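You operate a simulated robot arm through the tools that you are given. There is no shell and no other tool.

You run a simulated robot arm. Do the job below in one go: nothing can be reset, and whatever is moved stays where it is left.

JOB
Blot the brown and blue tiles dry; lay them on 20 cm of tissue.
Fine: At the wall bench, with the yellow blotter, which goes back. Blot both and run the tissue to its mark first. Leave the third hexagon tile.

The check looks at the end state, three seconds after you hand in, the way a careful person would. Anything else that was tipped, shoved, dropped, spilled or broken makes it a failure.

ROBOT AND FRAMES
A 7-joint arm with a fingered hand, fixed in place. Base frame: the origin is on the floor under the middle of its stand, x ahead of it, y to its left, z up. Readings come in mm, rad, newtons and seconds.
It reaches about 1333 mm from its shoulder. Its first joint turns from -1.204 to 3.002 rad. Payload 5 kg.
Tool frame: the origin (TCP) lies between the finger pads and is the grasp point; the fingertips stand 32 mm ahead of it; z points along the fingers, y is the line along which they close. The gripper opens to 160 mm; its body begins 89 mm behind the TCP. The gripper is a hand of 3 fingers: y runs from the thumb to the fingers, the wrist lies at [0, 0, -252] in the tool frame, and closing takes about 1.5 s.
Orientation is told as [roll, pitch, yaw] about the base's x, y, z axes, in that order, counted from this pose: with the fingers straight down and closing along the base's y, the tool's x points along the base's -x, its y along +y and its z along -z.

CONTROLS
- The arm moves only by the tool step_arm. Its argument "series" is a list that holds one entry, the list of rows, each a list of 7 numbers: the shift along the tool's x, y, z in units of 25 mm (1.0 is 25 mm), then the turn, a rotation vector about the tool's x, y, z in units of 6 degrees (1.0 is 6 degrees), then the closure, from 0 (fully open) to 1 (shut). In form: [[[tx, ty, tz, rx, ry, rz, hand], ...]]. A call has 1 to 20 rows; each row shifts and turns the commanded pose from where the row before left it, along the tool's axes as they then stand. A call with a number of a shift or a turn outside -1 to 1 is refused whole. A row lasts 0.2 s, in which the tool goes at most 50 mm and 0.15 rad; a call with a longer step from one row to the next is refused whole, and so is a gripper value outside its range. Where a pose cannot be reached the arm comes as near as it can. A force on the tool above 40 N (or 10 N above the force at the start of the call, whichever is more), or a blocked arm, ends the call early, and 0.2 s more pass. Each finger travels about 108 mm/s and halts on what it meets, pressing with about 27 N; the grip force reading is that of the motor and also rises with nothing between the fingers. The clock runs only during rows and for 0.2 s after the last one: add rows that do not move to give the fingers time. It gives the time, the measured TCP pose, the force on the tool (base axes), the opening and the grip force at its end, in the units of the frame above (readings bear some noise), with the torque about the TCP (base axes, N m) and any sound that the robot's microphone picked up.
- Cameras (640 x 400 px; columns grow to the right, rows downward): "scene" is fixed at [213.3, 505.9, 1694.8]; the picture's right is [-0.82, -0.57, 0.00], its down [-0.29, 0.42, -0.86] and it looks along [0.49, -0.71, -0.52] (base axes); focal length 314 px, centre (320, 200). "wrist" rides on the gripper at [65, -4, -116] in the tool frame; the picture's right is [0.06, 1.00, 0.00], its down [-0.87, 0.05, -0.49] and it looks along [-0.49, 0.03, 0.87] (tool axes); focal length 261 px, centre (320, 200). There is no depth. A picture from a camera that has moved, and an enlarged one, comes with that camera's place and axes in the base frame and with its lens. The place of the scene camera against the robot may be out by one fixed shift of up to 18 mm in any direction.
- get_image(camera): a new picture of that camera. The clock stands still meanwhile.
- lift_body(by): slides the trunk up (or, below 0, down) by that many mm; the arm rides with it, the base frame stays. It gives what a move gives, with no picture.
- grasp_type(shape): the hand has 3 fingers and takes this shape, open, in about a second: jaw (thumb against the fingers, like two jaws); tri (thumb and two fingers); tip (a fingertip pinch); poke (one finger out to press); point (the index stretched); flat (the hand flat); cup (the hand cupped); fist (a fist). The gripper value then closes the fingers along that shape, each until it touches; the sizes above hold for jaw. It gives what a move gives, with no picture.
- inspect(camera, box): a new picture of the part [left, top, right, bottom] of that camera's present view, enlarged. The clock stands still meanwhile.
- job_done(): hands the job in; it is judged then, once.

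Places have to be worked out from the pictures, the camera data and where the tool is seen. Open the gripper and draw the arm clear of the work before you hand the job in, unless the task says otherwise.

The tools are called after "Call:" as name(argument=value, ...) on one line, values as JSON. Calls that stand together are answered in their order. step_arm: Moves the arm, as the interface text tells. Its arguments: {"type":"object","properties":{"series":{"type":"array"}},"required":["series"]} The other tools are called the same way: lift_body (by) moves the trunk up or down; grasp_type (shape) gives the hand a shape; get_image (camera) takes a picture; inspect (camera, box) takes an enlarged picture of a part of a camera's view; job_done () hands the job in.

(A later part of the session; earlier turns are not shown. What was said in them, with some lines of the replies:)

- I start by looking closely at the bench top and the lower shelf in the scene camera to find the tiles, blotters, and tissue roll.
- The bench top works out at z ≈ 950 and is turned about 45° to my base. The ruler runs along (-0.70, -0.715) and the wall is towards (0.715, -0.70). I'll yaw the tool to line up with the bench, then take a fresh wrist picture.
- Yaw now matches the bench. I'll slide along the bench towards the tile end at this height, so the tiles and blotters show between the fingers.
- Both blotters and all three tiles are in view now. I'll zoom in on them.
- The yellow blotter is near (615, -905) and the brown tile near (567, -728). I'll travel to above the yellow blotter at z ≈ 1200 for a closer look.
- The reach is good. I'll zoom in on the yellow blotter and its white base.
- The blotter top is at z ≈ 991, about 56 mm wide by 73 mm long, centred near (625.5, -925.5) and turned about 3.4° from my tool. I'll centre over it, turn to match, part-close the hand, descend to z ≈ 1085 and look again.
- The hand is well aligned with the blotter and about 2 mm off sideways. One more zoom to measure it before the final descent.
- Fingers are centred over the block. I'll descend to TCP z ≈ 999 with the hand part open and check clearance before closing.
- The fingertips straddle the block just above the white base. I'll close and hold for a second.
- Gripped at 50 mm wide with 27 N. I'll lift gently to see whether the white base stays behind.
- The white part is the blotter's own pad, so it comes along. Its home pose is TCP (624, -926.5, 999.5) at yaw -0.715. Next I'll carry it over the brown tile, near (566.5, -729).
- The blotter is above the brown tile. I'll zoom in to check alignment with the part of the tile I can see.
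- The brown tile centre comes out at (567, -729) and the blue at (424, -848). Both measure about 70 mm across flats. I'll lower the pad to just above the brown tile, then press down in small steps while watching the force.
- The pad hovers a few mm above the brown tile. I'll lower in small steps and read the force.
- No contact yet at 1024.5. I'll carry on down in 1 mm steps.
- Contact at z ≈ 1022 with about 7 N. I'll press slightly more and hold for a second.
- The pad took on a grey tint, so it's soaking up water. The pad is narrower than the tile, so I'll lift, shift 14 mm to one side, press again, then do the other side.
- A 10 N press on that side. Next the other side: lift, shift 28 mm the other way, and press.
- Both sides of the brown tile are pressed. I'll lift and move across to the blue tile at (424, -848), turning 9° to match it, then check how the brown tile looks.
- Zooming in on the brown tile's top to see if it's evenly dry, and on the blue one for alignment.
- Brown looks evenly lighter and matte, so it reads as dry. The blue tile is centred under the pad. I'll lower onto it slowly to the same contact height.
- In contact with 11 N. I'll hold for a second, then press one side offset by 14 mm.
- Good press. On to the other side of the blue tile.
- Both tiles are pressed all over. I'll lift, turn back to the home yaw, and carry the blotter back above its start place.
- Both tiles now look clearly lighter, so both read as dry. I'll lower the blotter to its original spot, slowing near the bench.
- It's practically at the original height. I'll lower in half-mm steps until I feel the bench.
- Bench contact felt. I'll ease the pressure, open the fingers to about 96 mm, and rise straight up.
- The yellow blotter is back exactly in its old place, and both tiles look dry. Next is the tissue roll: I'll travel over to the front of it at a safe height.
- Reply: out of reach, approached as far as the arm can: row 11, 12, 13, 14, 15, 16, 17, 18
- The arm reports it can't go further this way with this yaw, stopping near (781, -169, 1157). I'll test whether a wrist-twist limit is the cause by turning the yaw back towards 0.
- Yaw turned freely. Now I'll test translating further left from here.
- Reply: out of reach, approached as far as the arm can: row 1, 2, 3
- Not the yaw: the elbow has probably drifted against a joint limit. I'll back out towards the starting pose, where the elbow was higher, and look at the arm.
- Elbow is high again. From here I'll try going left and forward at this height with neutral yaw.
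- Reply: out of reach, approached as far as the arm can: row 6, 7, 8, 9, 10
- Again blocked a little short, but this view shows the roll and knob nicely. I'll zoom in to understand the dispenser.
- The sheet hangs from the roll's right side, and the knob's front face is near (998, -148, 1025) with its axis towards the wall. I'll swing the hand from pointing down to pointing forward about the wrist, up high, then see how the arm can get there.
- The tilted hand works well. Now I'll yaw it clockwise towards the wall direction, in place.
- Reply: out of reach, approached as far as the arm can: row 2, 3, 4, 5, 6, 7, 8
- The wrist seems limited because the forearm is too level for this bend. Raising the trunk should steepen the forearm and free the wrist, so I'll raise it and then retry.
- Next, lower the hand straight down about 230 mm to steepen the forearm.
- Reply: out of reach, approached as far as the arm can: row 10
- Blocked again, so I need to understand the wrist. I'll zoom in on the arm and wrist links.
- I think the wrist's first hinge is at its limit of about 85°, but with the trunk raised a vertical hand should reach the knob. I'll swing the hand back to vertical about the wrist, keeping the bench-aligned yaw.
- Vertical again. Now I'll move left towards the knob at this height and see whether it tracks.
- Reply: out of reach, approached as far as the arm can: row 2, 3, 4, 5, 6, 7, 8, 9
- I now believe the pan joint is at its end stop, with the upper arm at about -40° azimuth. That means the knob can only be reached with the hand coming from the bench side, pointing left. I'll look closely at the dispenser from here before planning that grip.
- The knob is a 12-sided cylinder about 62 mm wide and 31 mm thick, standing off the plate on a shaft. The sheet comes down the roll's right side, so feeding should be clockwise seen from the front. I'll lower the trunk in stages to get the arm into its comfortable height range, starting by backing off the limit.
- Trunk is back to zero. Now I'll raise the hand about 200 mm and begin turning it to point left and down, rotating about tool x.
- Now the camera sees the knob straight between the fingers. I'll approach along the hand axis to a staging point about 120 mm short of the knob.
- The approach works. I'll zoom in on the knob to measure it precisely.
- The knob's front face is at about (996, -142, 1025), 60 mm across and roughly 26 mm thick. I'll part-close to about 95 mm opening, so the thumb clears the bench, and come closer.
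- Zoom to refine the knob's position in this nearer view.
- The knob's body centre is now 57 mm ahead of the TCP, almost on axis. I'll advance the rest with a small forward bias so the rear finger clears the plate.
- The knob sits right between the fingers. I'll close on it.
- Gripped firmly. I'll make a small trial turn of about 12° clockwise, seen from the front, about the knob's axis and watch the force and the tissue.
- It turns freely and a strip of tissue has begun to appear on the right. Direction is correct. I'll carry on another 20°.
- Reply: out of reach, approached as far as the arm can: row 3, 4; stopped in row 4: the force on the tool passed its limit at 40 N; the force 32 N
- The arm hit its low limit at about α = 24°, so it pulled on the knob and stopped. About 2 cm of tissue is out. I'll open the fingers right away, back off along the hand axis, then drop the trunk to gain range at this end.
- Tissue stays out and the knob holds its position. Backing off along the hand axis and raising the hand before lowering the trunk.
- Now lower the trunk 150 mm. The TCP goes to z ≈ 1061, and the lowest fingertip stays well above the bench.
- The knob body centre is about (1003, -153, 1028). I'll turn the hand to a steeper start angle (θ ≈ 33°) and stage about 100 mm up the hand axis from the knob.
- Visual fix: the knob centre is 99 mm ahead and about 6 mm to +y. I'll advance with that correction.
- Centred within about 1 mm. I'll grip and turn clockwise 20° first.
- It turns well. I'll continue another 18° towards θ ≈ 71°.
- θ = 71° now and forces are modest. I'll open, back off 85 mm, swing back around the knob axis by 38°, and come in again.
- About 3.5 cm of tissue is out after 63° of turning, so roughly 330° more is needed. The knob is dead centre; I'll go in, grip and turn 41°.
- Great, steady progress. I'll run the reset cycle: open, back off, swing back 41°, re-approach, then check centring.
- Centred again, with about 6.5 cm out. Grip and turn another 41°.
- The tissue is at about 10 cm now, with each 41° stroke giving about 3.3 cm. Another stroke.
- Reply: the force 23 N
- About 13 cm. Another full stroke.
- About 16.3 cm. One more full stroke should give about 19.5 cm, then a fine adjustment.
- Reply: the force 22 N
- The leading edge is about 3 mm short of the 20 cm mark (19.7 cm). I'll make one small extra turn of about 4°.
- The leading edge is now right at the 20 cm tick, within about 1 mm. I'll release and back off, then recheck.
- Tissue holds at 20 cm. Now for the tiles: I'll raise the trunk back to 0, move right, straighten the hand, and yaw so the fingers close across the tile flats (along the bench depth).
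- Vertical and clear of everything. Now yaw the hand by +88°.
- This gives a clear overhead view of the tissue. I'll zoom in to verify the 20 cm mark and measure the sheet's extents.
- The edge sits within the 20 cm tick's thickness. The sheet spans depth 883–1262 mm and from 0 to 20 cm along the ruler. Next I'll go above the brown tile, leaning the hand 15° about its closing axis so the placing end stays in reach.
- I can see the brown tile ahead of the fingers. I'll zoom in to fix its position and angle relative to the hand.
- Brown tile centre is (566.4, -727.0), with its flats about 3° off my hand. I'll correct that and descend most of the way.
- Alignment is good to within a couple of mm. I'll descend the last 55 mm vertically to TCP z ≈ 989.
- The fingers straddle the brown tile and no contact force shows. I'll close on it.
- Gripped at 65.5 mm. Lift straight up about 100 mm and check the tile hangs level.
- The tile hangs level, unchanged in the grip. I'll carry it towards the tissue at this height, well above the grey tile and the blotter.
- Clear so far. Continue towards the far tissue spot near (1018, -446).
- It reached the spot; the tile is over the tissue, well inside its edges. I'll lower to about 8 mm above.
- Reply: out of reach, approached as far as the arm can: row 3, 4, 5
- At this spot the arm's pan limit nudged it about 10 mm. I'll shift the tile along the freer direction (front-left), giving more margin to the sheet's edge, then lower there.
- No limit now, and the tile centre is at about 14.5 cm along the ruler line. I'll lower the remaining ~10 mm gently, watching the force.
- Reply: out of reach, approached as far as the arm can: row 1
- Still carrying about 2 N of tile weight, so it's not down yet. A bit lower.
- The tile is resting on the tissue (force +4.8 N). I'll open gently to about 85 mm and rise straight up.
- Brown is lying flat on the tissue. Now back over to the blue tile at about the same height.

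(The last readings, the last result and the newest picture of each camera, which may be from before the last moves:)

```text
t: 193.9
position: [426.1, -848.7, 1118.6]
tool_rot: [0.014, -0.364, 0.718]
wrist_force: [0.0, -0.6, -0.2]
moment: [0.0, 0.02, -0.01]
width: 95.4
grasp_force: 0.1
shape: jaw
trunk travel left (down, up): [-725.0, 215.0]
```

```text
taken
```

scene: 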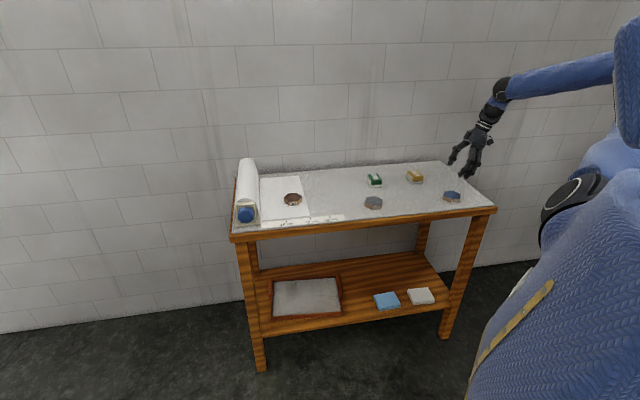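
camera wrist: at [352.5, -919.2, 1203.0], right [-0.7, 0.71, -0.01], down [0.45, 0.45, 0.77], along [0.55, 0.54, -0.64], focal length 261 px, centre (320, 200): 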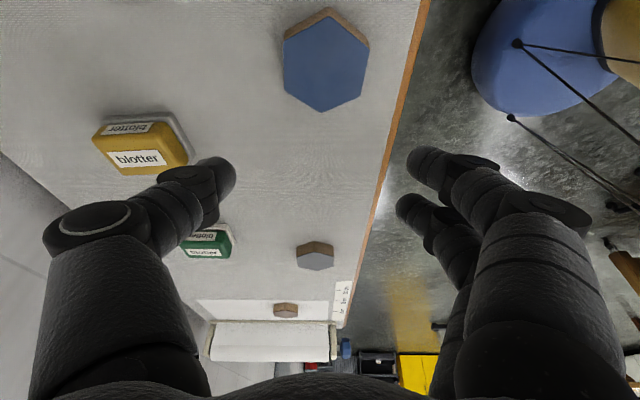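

The blue tile is in view. Zoom in to measure its position and angle.

Call:
inspect(camera="wrist", box=[255, 0, 395, 130])

```text
3.08 times, centred on (325, 65) of wrist
camera zoom: at [352.5, -919.2, 1203.0], right [-0.7, 0.71, -0.01], down [0.45, 0.45, 0.77], along [0.55, 0.54, -0.64], focal length 802 px, centre (305, 615)
```

zoom: 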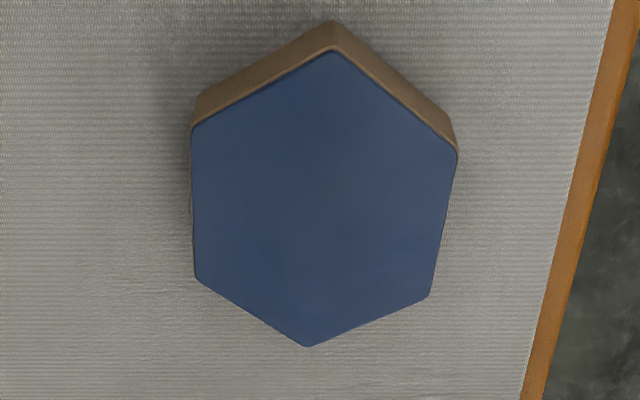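

Blue tile centre is (425.9, -844.6), within about 1° of my hand's yaw. Descending three quarters of the way.

Call:
step_arm(series=[[[0.32, 0.01, 0.72, 0, 0, 0.18, 0.4], [0.32, 0.01, 0.72, 0, 0, 0, 0.4], [0.32, 0.01, 0.72, 0, 0, 0, 0.4], [0.32, 0.01, 0.72, 0, 0, 0, 0.4], [0.32, 0.01, 0.72, 0, 0, 0, 0.4], [0, 0, 0, 0, 0, 0, 0.4]]])

Call:
get_image(camera="wrist")

Call:
inspect(camera="scene", box=[400, 130, 500, 220])

```text
t: 195.3
position: [420.3, -850.6, 1020.1]
tool_rot: [0.021, -0.365, 0.698]
wrist_force: [0.1, 0.0, -0.3]
moment: [-0.01, 0.02, 0.0]
width: 95.5
grasp_force: 0.1
shape: jaw
trunk travel left (down, up): [-725.0, 215.0]
```

```text
taken
camera wrist: at [345.5, -920.6, 1104.4], right [-0.69, 0.72, 0.0], down [0.46, 0.44, 0.77], along [0.56, 0.53, -0.64], focal length 261 px, centre (320, 200)
```

wrist: 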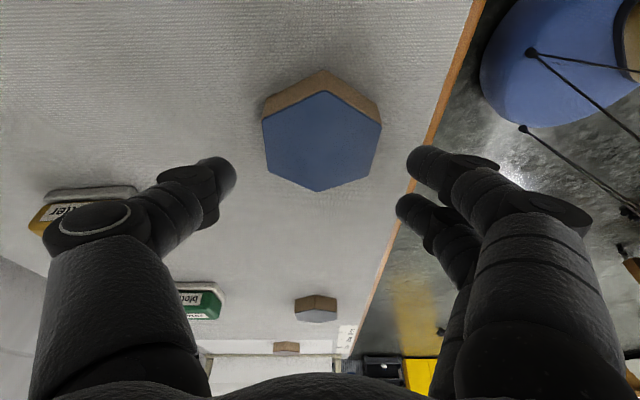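

```text
4.44 times, centred on (450, 175) of scene
camera zoom: at [213.3, 505.9, 1694.8], right [-0.82, -0.57, 0.0], down [-0.29, 0.42, -0.86], along [0.49, -0.71, -0.52], focal length 1396 px, centre (-258, 311)
```

zoom: 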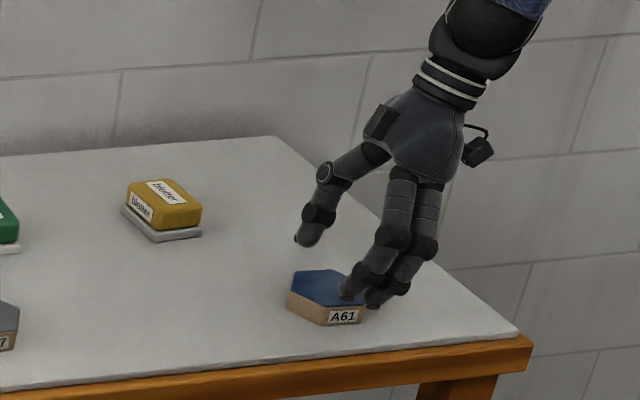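

Centred on the tile. Final 31 mm descent.

Call:
step_arm(series=[[[0.2, 0, 0.55, 0, 0, 0, 0.4], [0.15, 0, 0.4, 0, 0, 0, 0.4], [0.09, 0, 0.2, 0, 0, 0, 0.4], [0, 0, 0, 0, 0, 0, 0.4]]])

Call:
get_image(camera="wrist")

Call:
inspect(camera="scene", box=[400, 130, 500, 220])

```text
t: 196.3
position: [417.9, -850.1, 988.4]
tool_rot: [0.021, -0.364, 0.699]
wrist_force: [0.6, 0.0, -0.5]
moment: [0.0, 0.04, 0.0]
width: 95.2
grasp_force: 0.0
shape: jaw
trunk travel left (down, up): [-725.0, 215.0]
```

```text
taken
camera wrist: at [344.6, -919.7, 1073.2], right [-0.69, 0.72, 0.0], down [0.46, 0.44, 0.77], along [0.56, 0.53, -0.64], focal length 261 px, centre (320, 200)
```

wrist: 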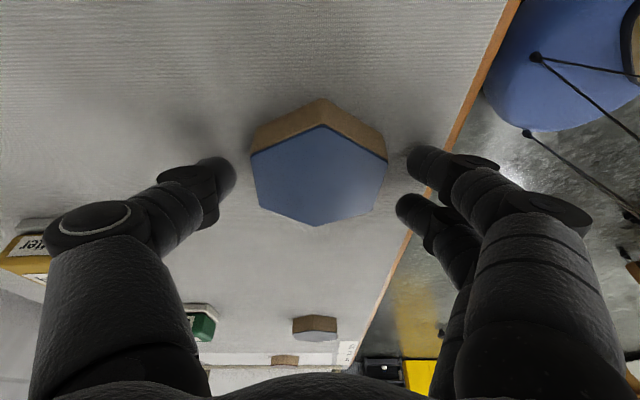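

```text
4.44 times, centred on (450, 175) of scene
camera zoom: at [213.3, 505.9, 1694.8], right [-0.82, -0.57, 0.0], down [-0.29, 0.42, -0.86], along [0.49, -0.71, -0.52], focal length 1396 px, centre (-258, 311)
```

zoom: 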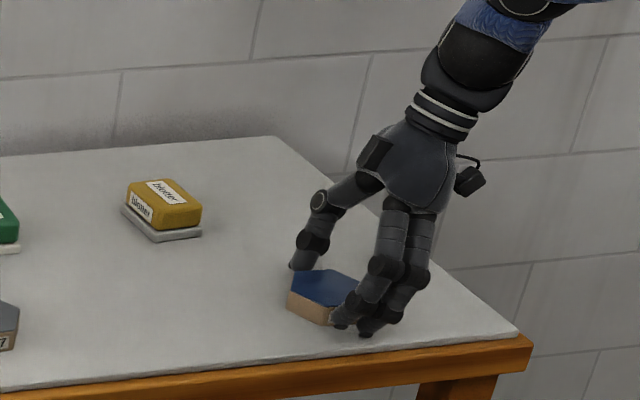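

In place with no contact. Closing on the blue tile.

Call:
step_arm(series=[[[0, 0, 0, 0, 0, 0, 0.48], [0, 0, 0, 0, 0, 0, 0.56], [0, 0, 0, 0, 0, 0, 0.7], [0, 0, 0, 0, 0, 0, 1], [0, 0, 0, 0, 0, 0, 1], [0, 0, 0, 0, 0, 0, 1]]])

Call:
get_image(camera="wrist")

```text
t: 197.7
position: [419.1, -850.1, 988.7]
tool_rot: [0.021, -0.364, 0.699]
wrist_force: [-0.2, 0.3, 1.3]
moment: [0.04, 0.01, -0.01]
width: 65.2
grasp_force: 27.3
shape: jaw
trunk travel left (down, up): [-725.0, 215.0]
```

```text
taken
camera wrist: at [344.7, -919.9, 1073.0], right [-0.69, 0.72, 0.0], down [0.46, 0.44, 0.77], along [0.56, 0.53, -0.64], focal length 261 px, centre (320, 200)
```

wrist: 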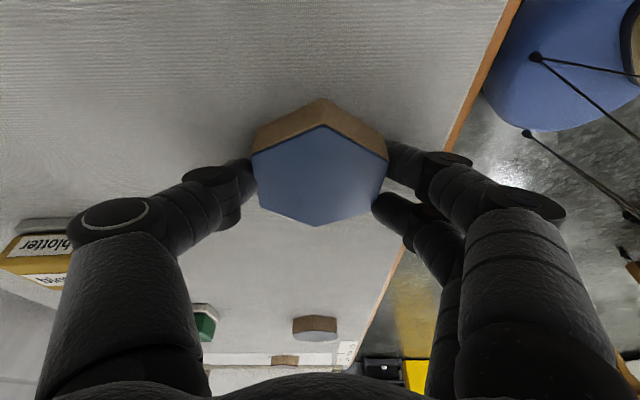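

Gripped at 65 mm. Lifting straight up about 110 mm.

Call:
step_arm(series=[[[-0.11, 0, -0.28, 0, 0, 0, 1], [-0.25, 0, -0.65, 0, 0, 0, 1], [-0.35, 0, -0.92, 0, 0, 0, 1], [-0.35, 0, -0.92, 0, 0, 0, 1], [-0.35, 0, -0.92, 0, 0, 0, 1], [-0.35, 0, -0.92, 0, 0, 0, 1], [0, 0, 0, 0, 0, 0, 1]]])

Call:
get_image(camera="wrist")

Call:
inspect(camera="scene", box=[400, 110, 500, 220])

```text
t: 199.3
position: [420.1, -852.9, 1111.7]
tool_rot: [0.023, -0.366, 0.697]
wrist_force: [0.3, 0.6, -2.5]
moment: [-0.03, 0.01, 0.01]
width: 65.6
grasp_force: 27.3
shape: jaw
trunk travel left (down, up): [-725.0, 215.0]
```

```text
taken
camera wrist: at [346.8, -922.1, 1197.0], right [-0.69, 0.72, 0.0], down [0.46, 0.44, 0.77], along [0.56, 0.53, -0.64], focal length 261 px, centre (320, 200)
```

wrist: 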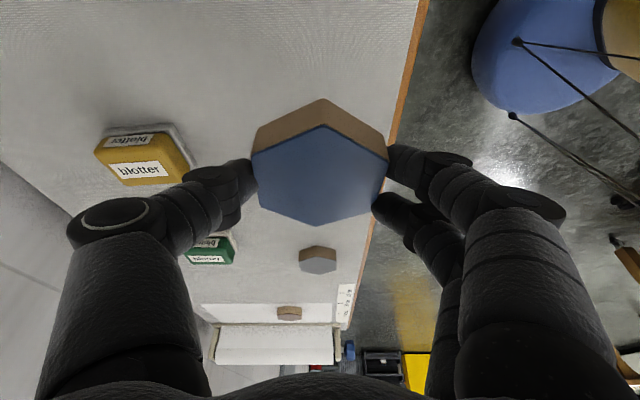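

```text
3.64 times, centred on (450, 165) of scene
camera zoom: at [213.3, 505.9, 1694.8], right [-0.82, -0.57, 0.0], down [-0.29, 0.42, -0.86], along [0.49, -0.71, -0.52], focal length 1142 px, centre (-153, 327)
```

zoom: 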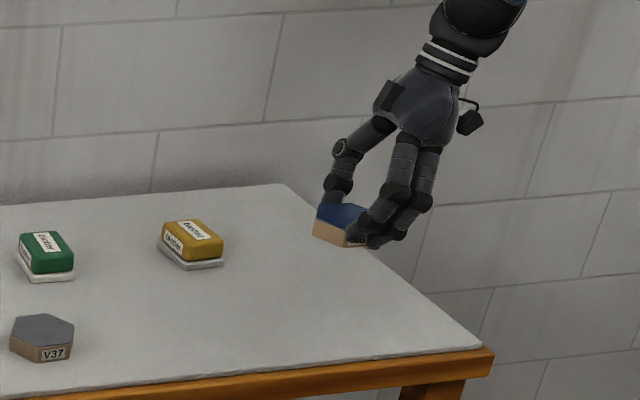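

Held level. I'll carry the blue tile to the tissue in two legs, aiming for its centre near (976, -333), front-left of the brown tile.

Call:
step_arm(series=[[[-0.5, 0.03, 0.19, 0, 0, 0, 1], [-0.9, 0.052, 0.343, 0, 0, 0, 1], [-0.935, 0.0537, 0.3564, 0, 0, 0, 1], [-0.935, 0.0537, 0.3564, 0, 0, 0, 1], [-0.935, 0.0537, 0.3564, 0, 0, 0, 1], [-0.935, 0.0537, 0.3564, 0, 0, 0, 1], [-0.935, 0.0537, 0.3564, 0, 0, 0, 1], [-0.935, 0.0537, 0.3564, 0, 0, 0, 1], [-0.935, 0.0537, 0.3564, 0, 0, 0, 1], [-0.935, 0.0537, 0.3564, 0, 0, 0, 1], [-0.935, 0.0537, 0.3564, 0, 0, 0, 1], [-0.935, 0.0537, 0.3564, 0, 0, 0, 1], [-0.935, 0.0537, 0.3564, 0, 0, 0, 1], [-0.935, 0.0537, 0.3564, 0, 0, 0, 1], [-0.935, 0.0537, 0.3564, 0, 0, 0, 1], [-0.935, 0.0537, 0.3564, 0, 0, 0, 1], [0, 0, 0, 0, 0, 0, 1]]])

Call:
get_image(camera="scene")

```text
t: 202.9
position: [702.8, -585.1, 1113.5]
tool_rot: [0.022, -0.365, 0.698]
wrist_force: [0.2, -0.2, -2.9]
moment: [0.0, 0.01, 0.04]
width: 65.6
grasp_force: 26.5
shape: jaw
trunk travel left (down, up): [-725.0, 215.0]
```

```text
taken
```

scene: 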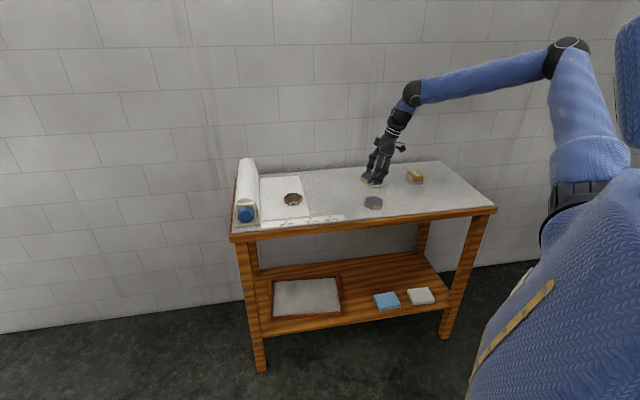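

On course. Second leg to the drop point.

Call:
step_arm(series=[[[-0.904, 0.048, 0.3446, 0, 0, 0, 1], [-0.904, 0.048, 0.3446, 0, 0, 0, 1], [-0.904, 0.048, 0.3446, 0, 0, 0, 1], [-0.904, 0.048, 0.3446, 0, 0, 0, 1], [-0.904, 0.048, 0.3446, 0, 0, 0, 1], [-0.904, 0.048, 0.3446, 0, 0, 0, 1], [-0.904, 0.048, 0.3446, 0, 0, 0, 1], [-0.904, 0.048, 0.3446, 0, 0, 0, 1], [-0.904, 0.048, 0.3446, 0, 0, 0, 1], [-0.904, 0.048, 0.3446, 0, 0, 0, 1], [-0.904, 0.048, 0.3446, 0, 0, 0, 1], [-0.904, 0.048, 0.3446, 0, 0, 0, 1], [-0.904, 0.048, 0.3446, 0, 0, 0, 1], [-0.904, 0.048, 0.3446, 0, 0, 0, 1], [-0.904, 0.048, 0.3446, 0, 0, 0, 1], [0, 0, 0, 0, 0, 0, 1]]])

Call:
get_image(camera="wrist")

Call:
inspect(camera="scene", box=[230, 110, 350, 230])

```text
t: 206.3
position: [968.4, -334.9, 1115.9]
tool_rot: [0.02, -0.364, 0.699]
wrist_force: [0.2, 0.1, -1.8]
moment: [-0.01, -0.01, 0.01]
width: 65.1
grasp_force: 27.4
shape: jaw
trunk travel left (down, up): [-725.0, 215.0]
```

```text
taken
camera wrist: at [893.7, -405.4, 1199.3], right [-0.69, 0.72, 0.0], down [0.46, 0.44, 0.77], along [0.56, 0.53, -0.64], focal length 261 px, centre (320, 200)
```

wrist: 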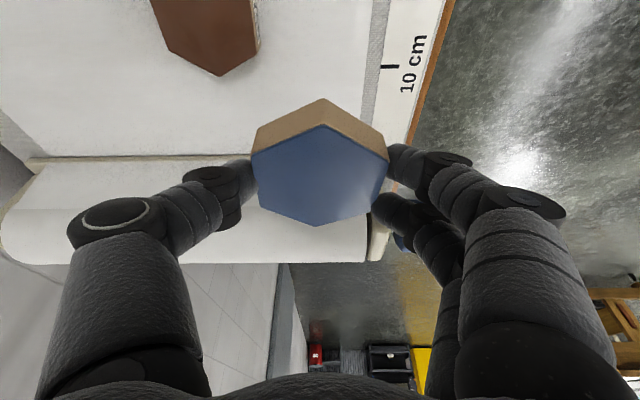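

```text
3.33 times, centred on (290, 170) of scene
camera zoom: at [213.3, 505.9, 1694.8], right [-0.82, -0.57, 0.0], down [-0.29, 0.42, -0.86], along [0.49, -0.71, -0.52], focal length 1047 px, centre (420, 300)
```

zoom: 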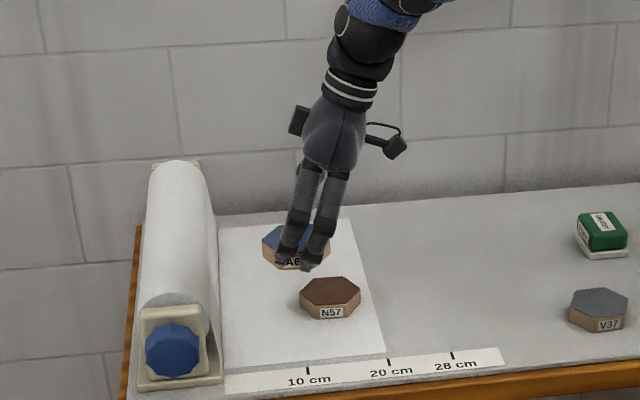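

Within reach, and the spot is clear of the brown tile. I'll nudge 4 mm deeper and lower to about 12 mm above the tissue.

Call:
step_arm(series=[[[0.2, -0.08, 0.52, 0, 0, 0, 1], [0.3276, -0.08, 0.86, 0, 0, 0, 1], [0.3276, 0, 0.86, 0, 0, 0, 1], [0.3276, 0, 0.86, 0, 0, 0, 1], [0.28, 0, 0.73, 0, 0, 0, 1], [0.175, 0, 0.46, 0, 0, 0, 1], [0, 0, 0, 0, 0, 0, 1]]])

Call:
get_image(camera="wrist")

Call:
inspect(camera="scene", box=[240, 150, 330, 230])

```text
t: 207.9
position: [969.7, -336.7, 998.8]
tool_rot: [0.021, -0.365, 0.699]
wrist_force: [0.4, 1.1, -2.3]
moment: [0.0, 0.01, 0.01]
width: 65.2
grasp_force: 27.3
shape: jaw
trunk travel left (down, up): [-725.0, 215.0]
```

```text
taken
camera wrist: at [895.1, -407.5, 1083.4], right [-0.69, 0.72, 0.0], down [0.46, 0.44, 0.77], along [0.56, 0.53, -0.64], focal length 261 px, centre (320, 200)
```

wrist: 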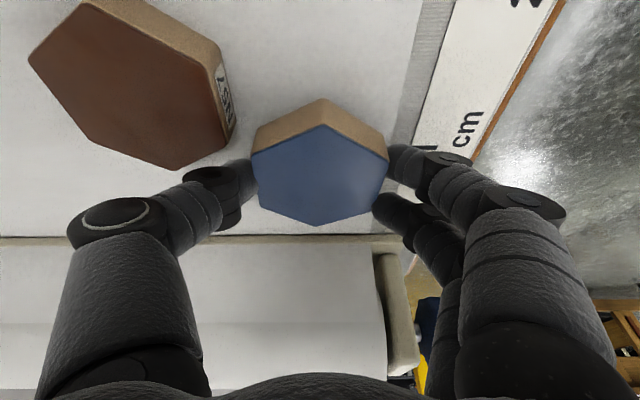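

```text
5.00 times, centred on (285, 190) of scene
camera zoom: at [213.3, 505.9, 1694.8], right [-0.82, -0.57, 0.0], down [-0.29, 0.42, -0.86], along [0.49, -0.71, -0.52], focal length 1570 px, centre (495, 250)
```

zoom: 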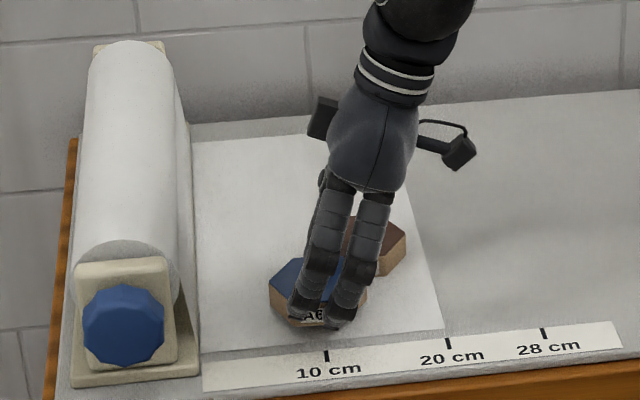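

The thumb's outer joint would come too close to the brown tile when it opens. I'll shift the blue tile about 18 mm further left before setting it down.

Call:
step_arm(series=[[[-0.335, 0.03, 0.128, 0, 0, 0, 1], [-0.335, 0.03, 0.128, 0, 0, 0, 1], [0, 0, 0, 0, 0, 0, 1]]])

Call:
get_image(camera="wrist")

```text
t: 208.7
position: [980.9, -325.0, 998.4]
tool_rot: [0.02, -0.365, 0.697]
wrist_force: [-0.6, -0.1, -1.4]
moment: [-0.03, 0.0, -0.01]
width: 65.6
grasp_force: 27.2
shape: jaw
trunk travel left (down, up): [-725.0, 215.0]
```

```text
taken
camera wrist: at [907.8, -394.6, 1083.4], right [-0.69, 0.72, 0.0], down [0.46, 0.44, 0.77], along [0.56, 0.53, -0.64], focal length 261 px, centre (320, 200)
```

wrist: 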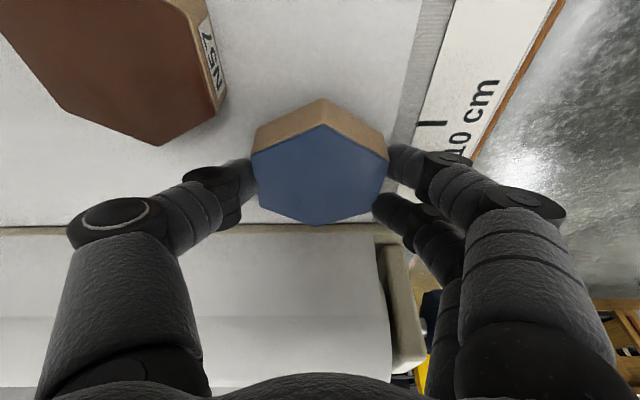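

That's clear now. I'll lower the last ~10 mm gently.

Call:
step_arm(series=[[[0.057, 0, 0.15, 0, 0, 0, 1], [0.028, 0, 0.075, 0, 0, 0, 1], [0.014, 0, 0.037, 0, 0, 0, 1], [0, 0, 0, 0, 0, 0, 1]]])

Call:
step_arm(series=[[[0.014, 0, 0.037, 0, 0, 0, 1], [0, 0, 0, 0, 0, 0, 1]]])

Call:
step_arm(series=[[[0.014, 0, 0.037, 0, 0, 0, 1], [0, 0, 0, 0, 0, 0, 1]]])

```text
t: 209.7
position: [982.3, -324.1, 991.7]
tool_rot: [0.021, -0.365, 0.699]
wrist_force: [-0.1, -0.3, -1.7]
moment: [-0.02, 0.01, 0.03]
width: 65.6
grasp_force: 27.0
shape: jaw
trunk travel left (down, up): [-725.0, 215.0]
```

```text
t: 210.3
position: [980.7, -324.6, 990.5]
tool_rot: [0.021, -0.364, 0.696]
wrist_force: [-0.4, -0.3, -1.4]
moment: [0.0, 0.0, -0.01]
width: 65.1
grasp_force: 26.8
shape: jaw
trunk travel left (down, up): [-725.0, 215.0]
```

```text
t: 210.9
position: [981.4, -324.6, 990.9]
tool_rot: [0.022, -0.364, 0.698]
wrist_force: [0.0, -0.5, -2.9]
moment: [-0.04, 0.0, 0.0]
width: 65.3
grasp_force: 27.1
shape: jaw
trunk travel left (down, up): [-725.0, 215.0]
```

Call:
step_arm(series=[[[0.014, 0, 0.037, 0, 0, 0, 1], [0, 0, 0, 0, 0, 0, 1]]])

Call:
step_arm(series=[[[0.014, 0, 0.037, 0, 0, 0, 1], [0, 0, 0, 0, 0, 0, 1]]])

```text
t: 211.5
position: [981.7, -325.2, 988.9]
tool_rot: [0.021, -0.366, 0.698]
wrist_force: [-1.1, -0.2, -2.5]
moment: [-0.02, 0.0, 0.0]
width: 65.2
grasp_force: 26.9
shape: jaw
trunk travel left (down, up): [-725.0, 215.0]
```

```text
t: 212.1
position: [980.7, -324.1, 988.4]
tool_rot: [0.021, -0.366, 0.697]
wrist_force: [1.0, 0.0, 0.0]
moment: [0.01, -0.02, 0.01]
width: 65.5
grasp_force: 27.1
shape: jaw
trunk travel left (down, up): [-725.0, 215.0]
```

Almost down: the weight is coming off. One more millimetre.

Call:
step_arm(series=[[[0.014, 0, 0.037, 0, 0, 0, 1], [0, 0, 0, 0, 0, 0, 1]]])

Call:
get_image(camera="wrist")

```text
t: 212.7
position: [981.9, -324.5, 988.7]
tool_rot: [0.021, -0.366, 0.699]
wrist_force: [0.9, -1.2, 5.4]
moment: [0.06, -0.01, -0.02]
width: 65.2
grasp_force: 27.2
shape: jaw
trunk travel left (down, up): [-725.0, 215.0]
```

```text
taken
camera wrist: at [907.4, -394.3, 1072.6], right [-0.69, 0.72, 0.0], down [0.46, 0.44, 0.77], along [0.56, 0.53, -0.64], focal length 261 px, centre (320, 200)
```

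wrist: 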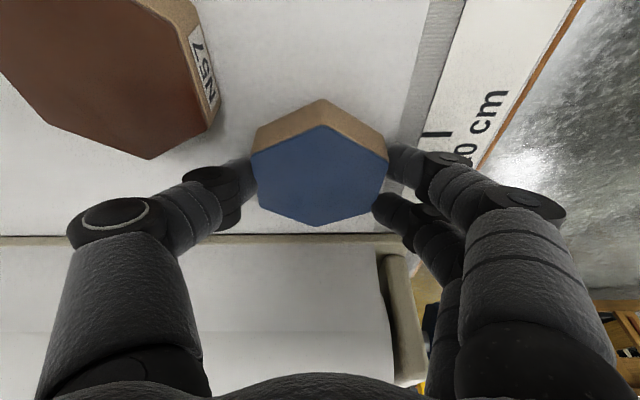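

Blue is down on the tissue (force +5.4 N). I'll open just slightly to about 76 mm, so the thumb stays off the brown tile, and rise straight up.

Call:
step_arm(series=[[[0, 0, -0.02, 0, 0, 0, 0.6], [0, 0, 0, 0, 0, 0, 0.56], [0, 0, 0, 0, 0, 0, 0.52], [0, 0, 0, 0, 0, 0, 0.52], [-0.1, 0, -0.28, 0, 0, 0, 0.52], [-0.2, 0, -0.55, 0, 0, 0, 0.52], [-0.35, 0, -0.92, 0, 0, 0, 0.52], [-0.35, 0, -0.92, 0, 0, 0, 0.52], [-0.35, 0, -0.92, 0, 0, 0, 0.52], [-0.35, 0, -0.92, 0, 0, 0, 0.5], [-0.35, 0, -0.92, 0, 0, 0, 0.4], [0, 0, 0, 0, 0, 0, 0.4]]])

Call:
get_image(camera="wrist")

Call:
inspect(camera="scene", box=[230, 150, 330, 230])

```text
t: 215.3
position: [983.0, -326.8, 1131.6]
tool_rot: [0.021, -0.364, 0.697]
wrist_force: [-0.1, -0.6, -0.6]
moment: [0.03, -0.02, 0.02]
width: 95.3
grasp_force: 0.0
shape: jaw
trunk travel left (down, up): [-725.0, 215.0]
```

```text
taken
camera wrist: at [908.8, -396.5, 1216.4], right [-0.69, 0.72, 0.0], down [0.46, 0.44, 0.77], along [0.56, 0.53, -0.64], focal length 261 px, centre (320, 200)
```

wrist: 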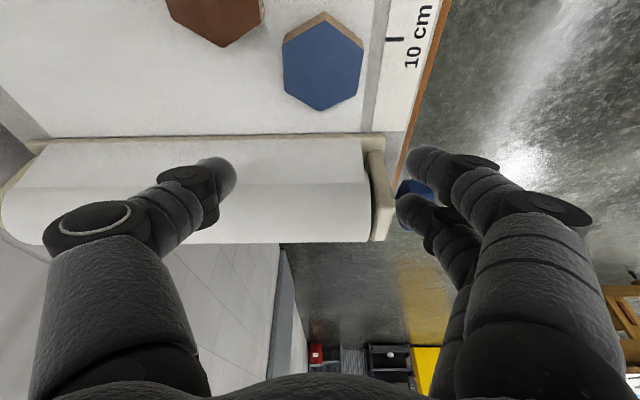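

```text
5.00 times, centred on (280, 190) of scene
camera zoom: at [213.3, 505.9, 1694.8], right [-0.82, -0.57, 0.0], down [-0.29, 0.42, -0.86], along [0.49, -0.71, -0.52], focal length 1570 px, centre (520, 250)
```

zoom: 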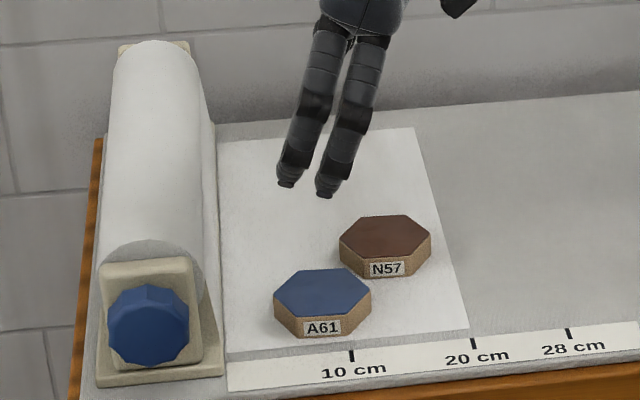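

Both tiles lie flat on the sheet. I'll rise, then draw the arm back clear of the bench with the hand open.

Call:
step_arm(series=[[[-0.34, 0, -0.9, 0, 0, 0, 0.4], [-0.34, 0, -0.9, 0, 0, 0, 0.3], [-0.34, 0, -0.9, 0, 0, 0, 0.2], [-0.34, 0, -0.9, 0, 0, 0, 0], [-0.34, 0, -0.9, 0, 0, 0, 0], [0.9, 0.88, -0.36, 0, 0, 0, 0], [0.9, 0.88, -0.36, 0, 0, 0, 0], [0.9, 0.88, -0.36, 0, 0, 0, 0], [0.9, 0.88, -0.36, 0, 0, 0, 0], [0.9, 0.88, -0.36, 0, 0, 0, 0], [0.9, 0.88, -0.36, 0, 0, 0, 0], [0.9, 0.88, -0.36, 0, 0, 0, 0], [0.9, 0.88, -0.36, 0, 0, 0, 0], [0.9, 0.88, -0.36, 0, 0, 0, 0], [0.9, 0.88, -0.36, 0, 0, 0, 0], [0.9, 0.88, -0.36, 0, 0, 0, 0], [0, 0, 0, 0, 0.87, 0, 0], [0, 0, 0, 0, 0.87, 0, 0], [0, 0, 0, 0, 0.87, 0, 0], [0, 0, 0, 0, 0.87, 0, 0]]])

Call:
get_image(camera="scene")

Call:
get_image(camera="wrist")

```text
t: 219.5
position: [623.8, -316.1, 1260.5]
tool_rot: [0.02, 0.001, 0.702]
wrist_force: [0.1, -0.9, 0.3]
moment: [-0.01, 0.01, 0.02]
width: 160.0
grasp_force: 0.0
shape: jaw
trunk travel left (down, up): [-725.0, 215.0]
```

```text
taken
```

scene: 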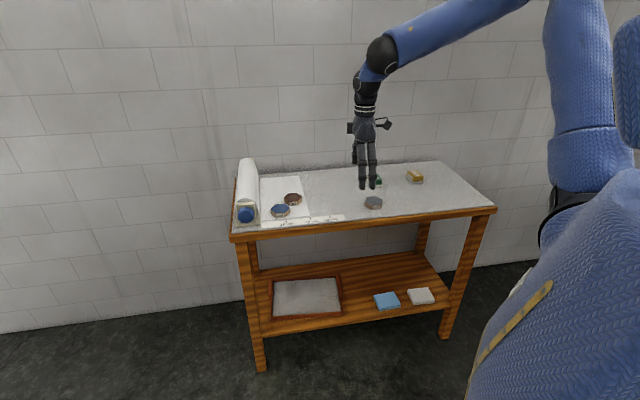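

```text
taken
camera wrist: at [579.6, -362.8, 1377.3], right [-0.69, 0.72, 0.02], down [0.63, 0.6, 0.49], along [0.34, 0.35, -0.87], focal length 261 px, centre (320, 200)
```

wrist: 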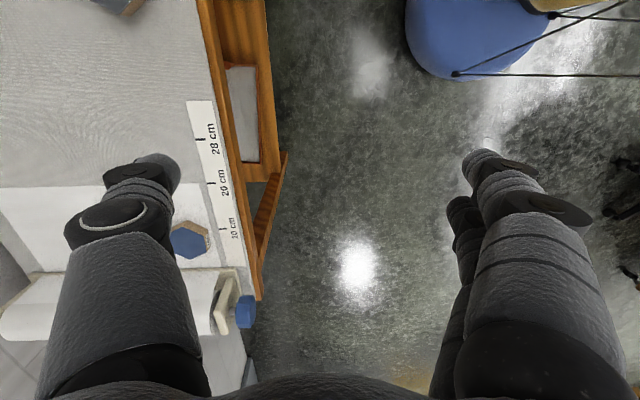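

The arm is clear. I'll inspect the final state of the tissue, tiles, blotters and shelf closely before handing in.

Call:
inspect(camera="scene", box=[230, 160, 350, 235])

Call:
inspect(camera="scene", box=[345, 150, 505, 225])

Call:
inspect(camera="scene", box=[260, 180, 340, 230])

Call:
inspect(camera="scene", box=[240, 230, 480, 380])

```text
5.33 times, centred on (290, 198) of scene
camera zoom: at [213.3, 505.9, 1694.8], right [-0.82, -0.57, 0.0], down [-0.29, 0.42, -0.86], along [0.49, -0.71, -0.52], focal length 1675 px, centre (480, 213)
```

zoom: 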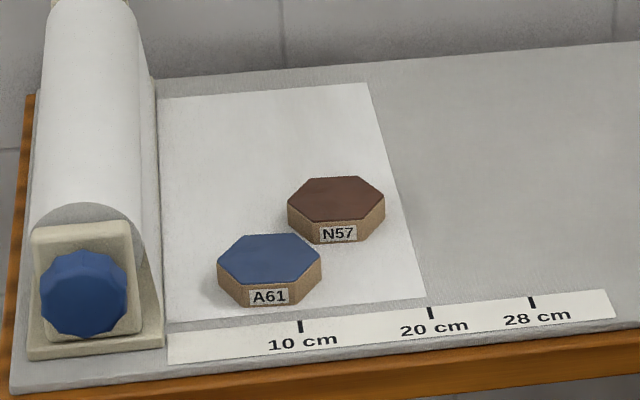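

```text
4.00 times, centred on (425, 188) of scene
camera zoom: at [213.3, 505.9, 1694.8], right [-0.82, -0.57, 0.0], down [-0.29, 0.42, -0.86], along [0.49, -0.71, -0.52], focal length 1256 px, centre (-100, 250)
```

zoom: 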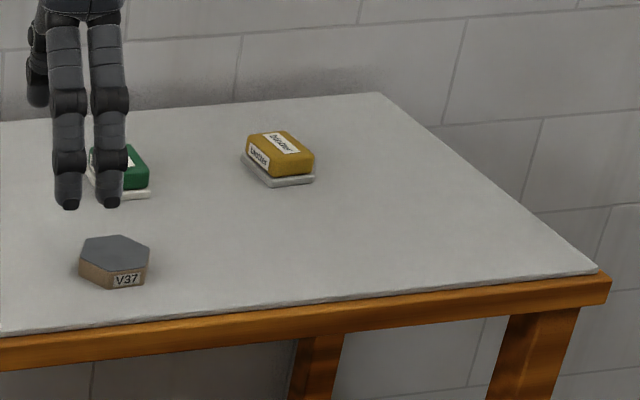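

```text
8.00 times, centred on (300, 205) of scene
camera zoom: at [213.3, 505.9, 1694.8], right [-0.82, -0.57, 0.0], down [-0.29, 0.42, -0.86], along [0.49, -0.71, -0.52], focal length 2513 px, centre (480, 160)
```

zoom: 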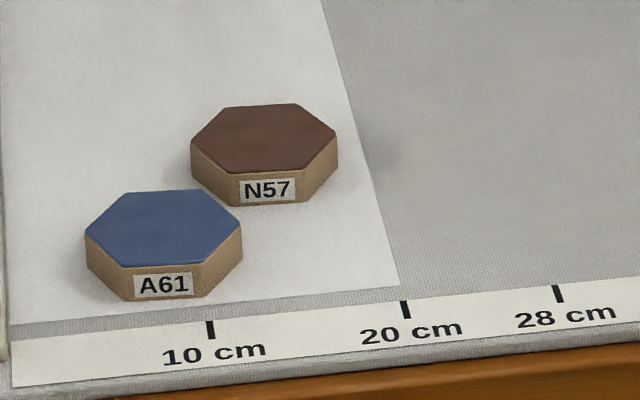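

```text
2.67 times, centred on (360, 305) of scene
camera zoom: at [213.3, 505.9, 1694.8], right [-0.82, -0.57, 0.0], down [-0.29, 0.42, -0.86], along [0.49, -0.71, -0.52], focal length 838 px, centre (213, -80)
```

zoom: 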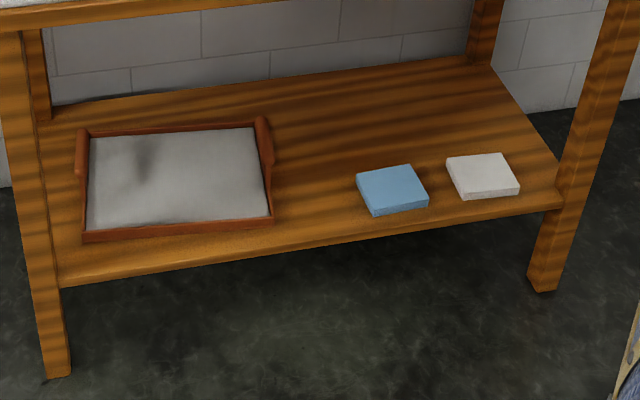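

Everything checks out:
- **Tissue:** the edge lines up with the 20 cm tick.
- **Tiles:** the brown and blue tiles lie flat on the sheet with visibly lighter, dry tops, and the grey tile hasn't moved.
- **Blotters and shelf:** the yellow blotter is back in its place, and the green blotter and shelf items are as they were.

The hand is open and clear, so I'm handing in.

Call:
job_done()

```text
The job is handed in.
```

I blotted the brown and blue tiles dry, ran the tissue out to its 20 cm mark, and laid both tiles flat on it. The job is handed in.

- **Blotting:** I pressed each tile in three overlapping spots with the yellow blotter. Both tops came out visibly lighter. The blotter is back where it started.
- **Tissue:** The edge of the sheet lines up with the 20 cm tick to within about 1 mm.
- **Tiles:** The brown tile's nearest corner is roughly 15 mm from the sheet's leading edge. The blue tile is about 9 mm in from the front edge. I measured these from the pictures and arm readings, so they're good to a few millimetres.
- **Everything else:** The grey tile, green blotter and shelf items look the same as before. The hand is open and the arm is clear of the bench.

During the first turn of the knob, the arm hit its reach limit and the 40 N force stop cut in. I let go and changed the trunk height. The knob and holder show no visible damage, and the remaining turns went smoothly.
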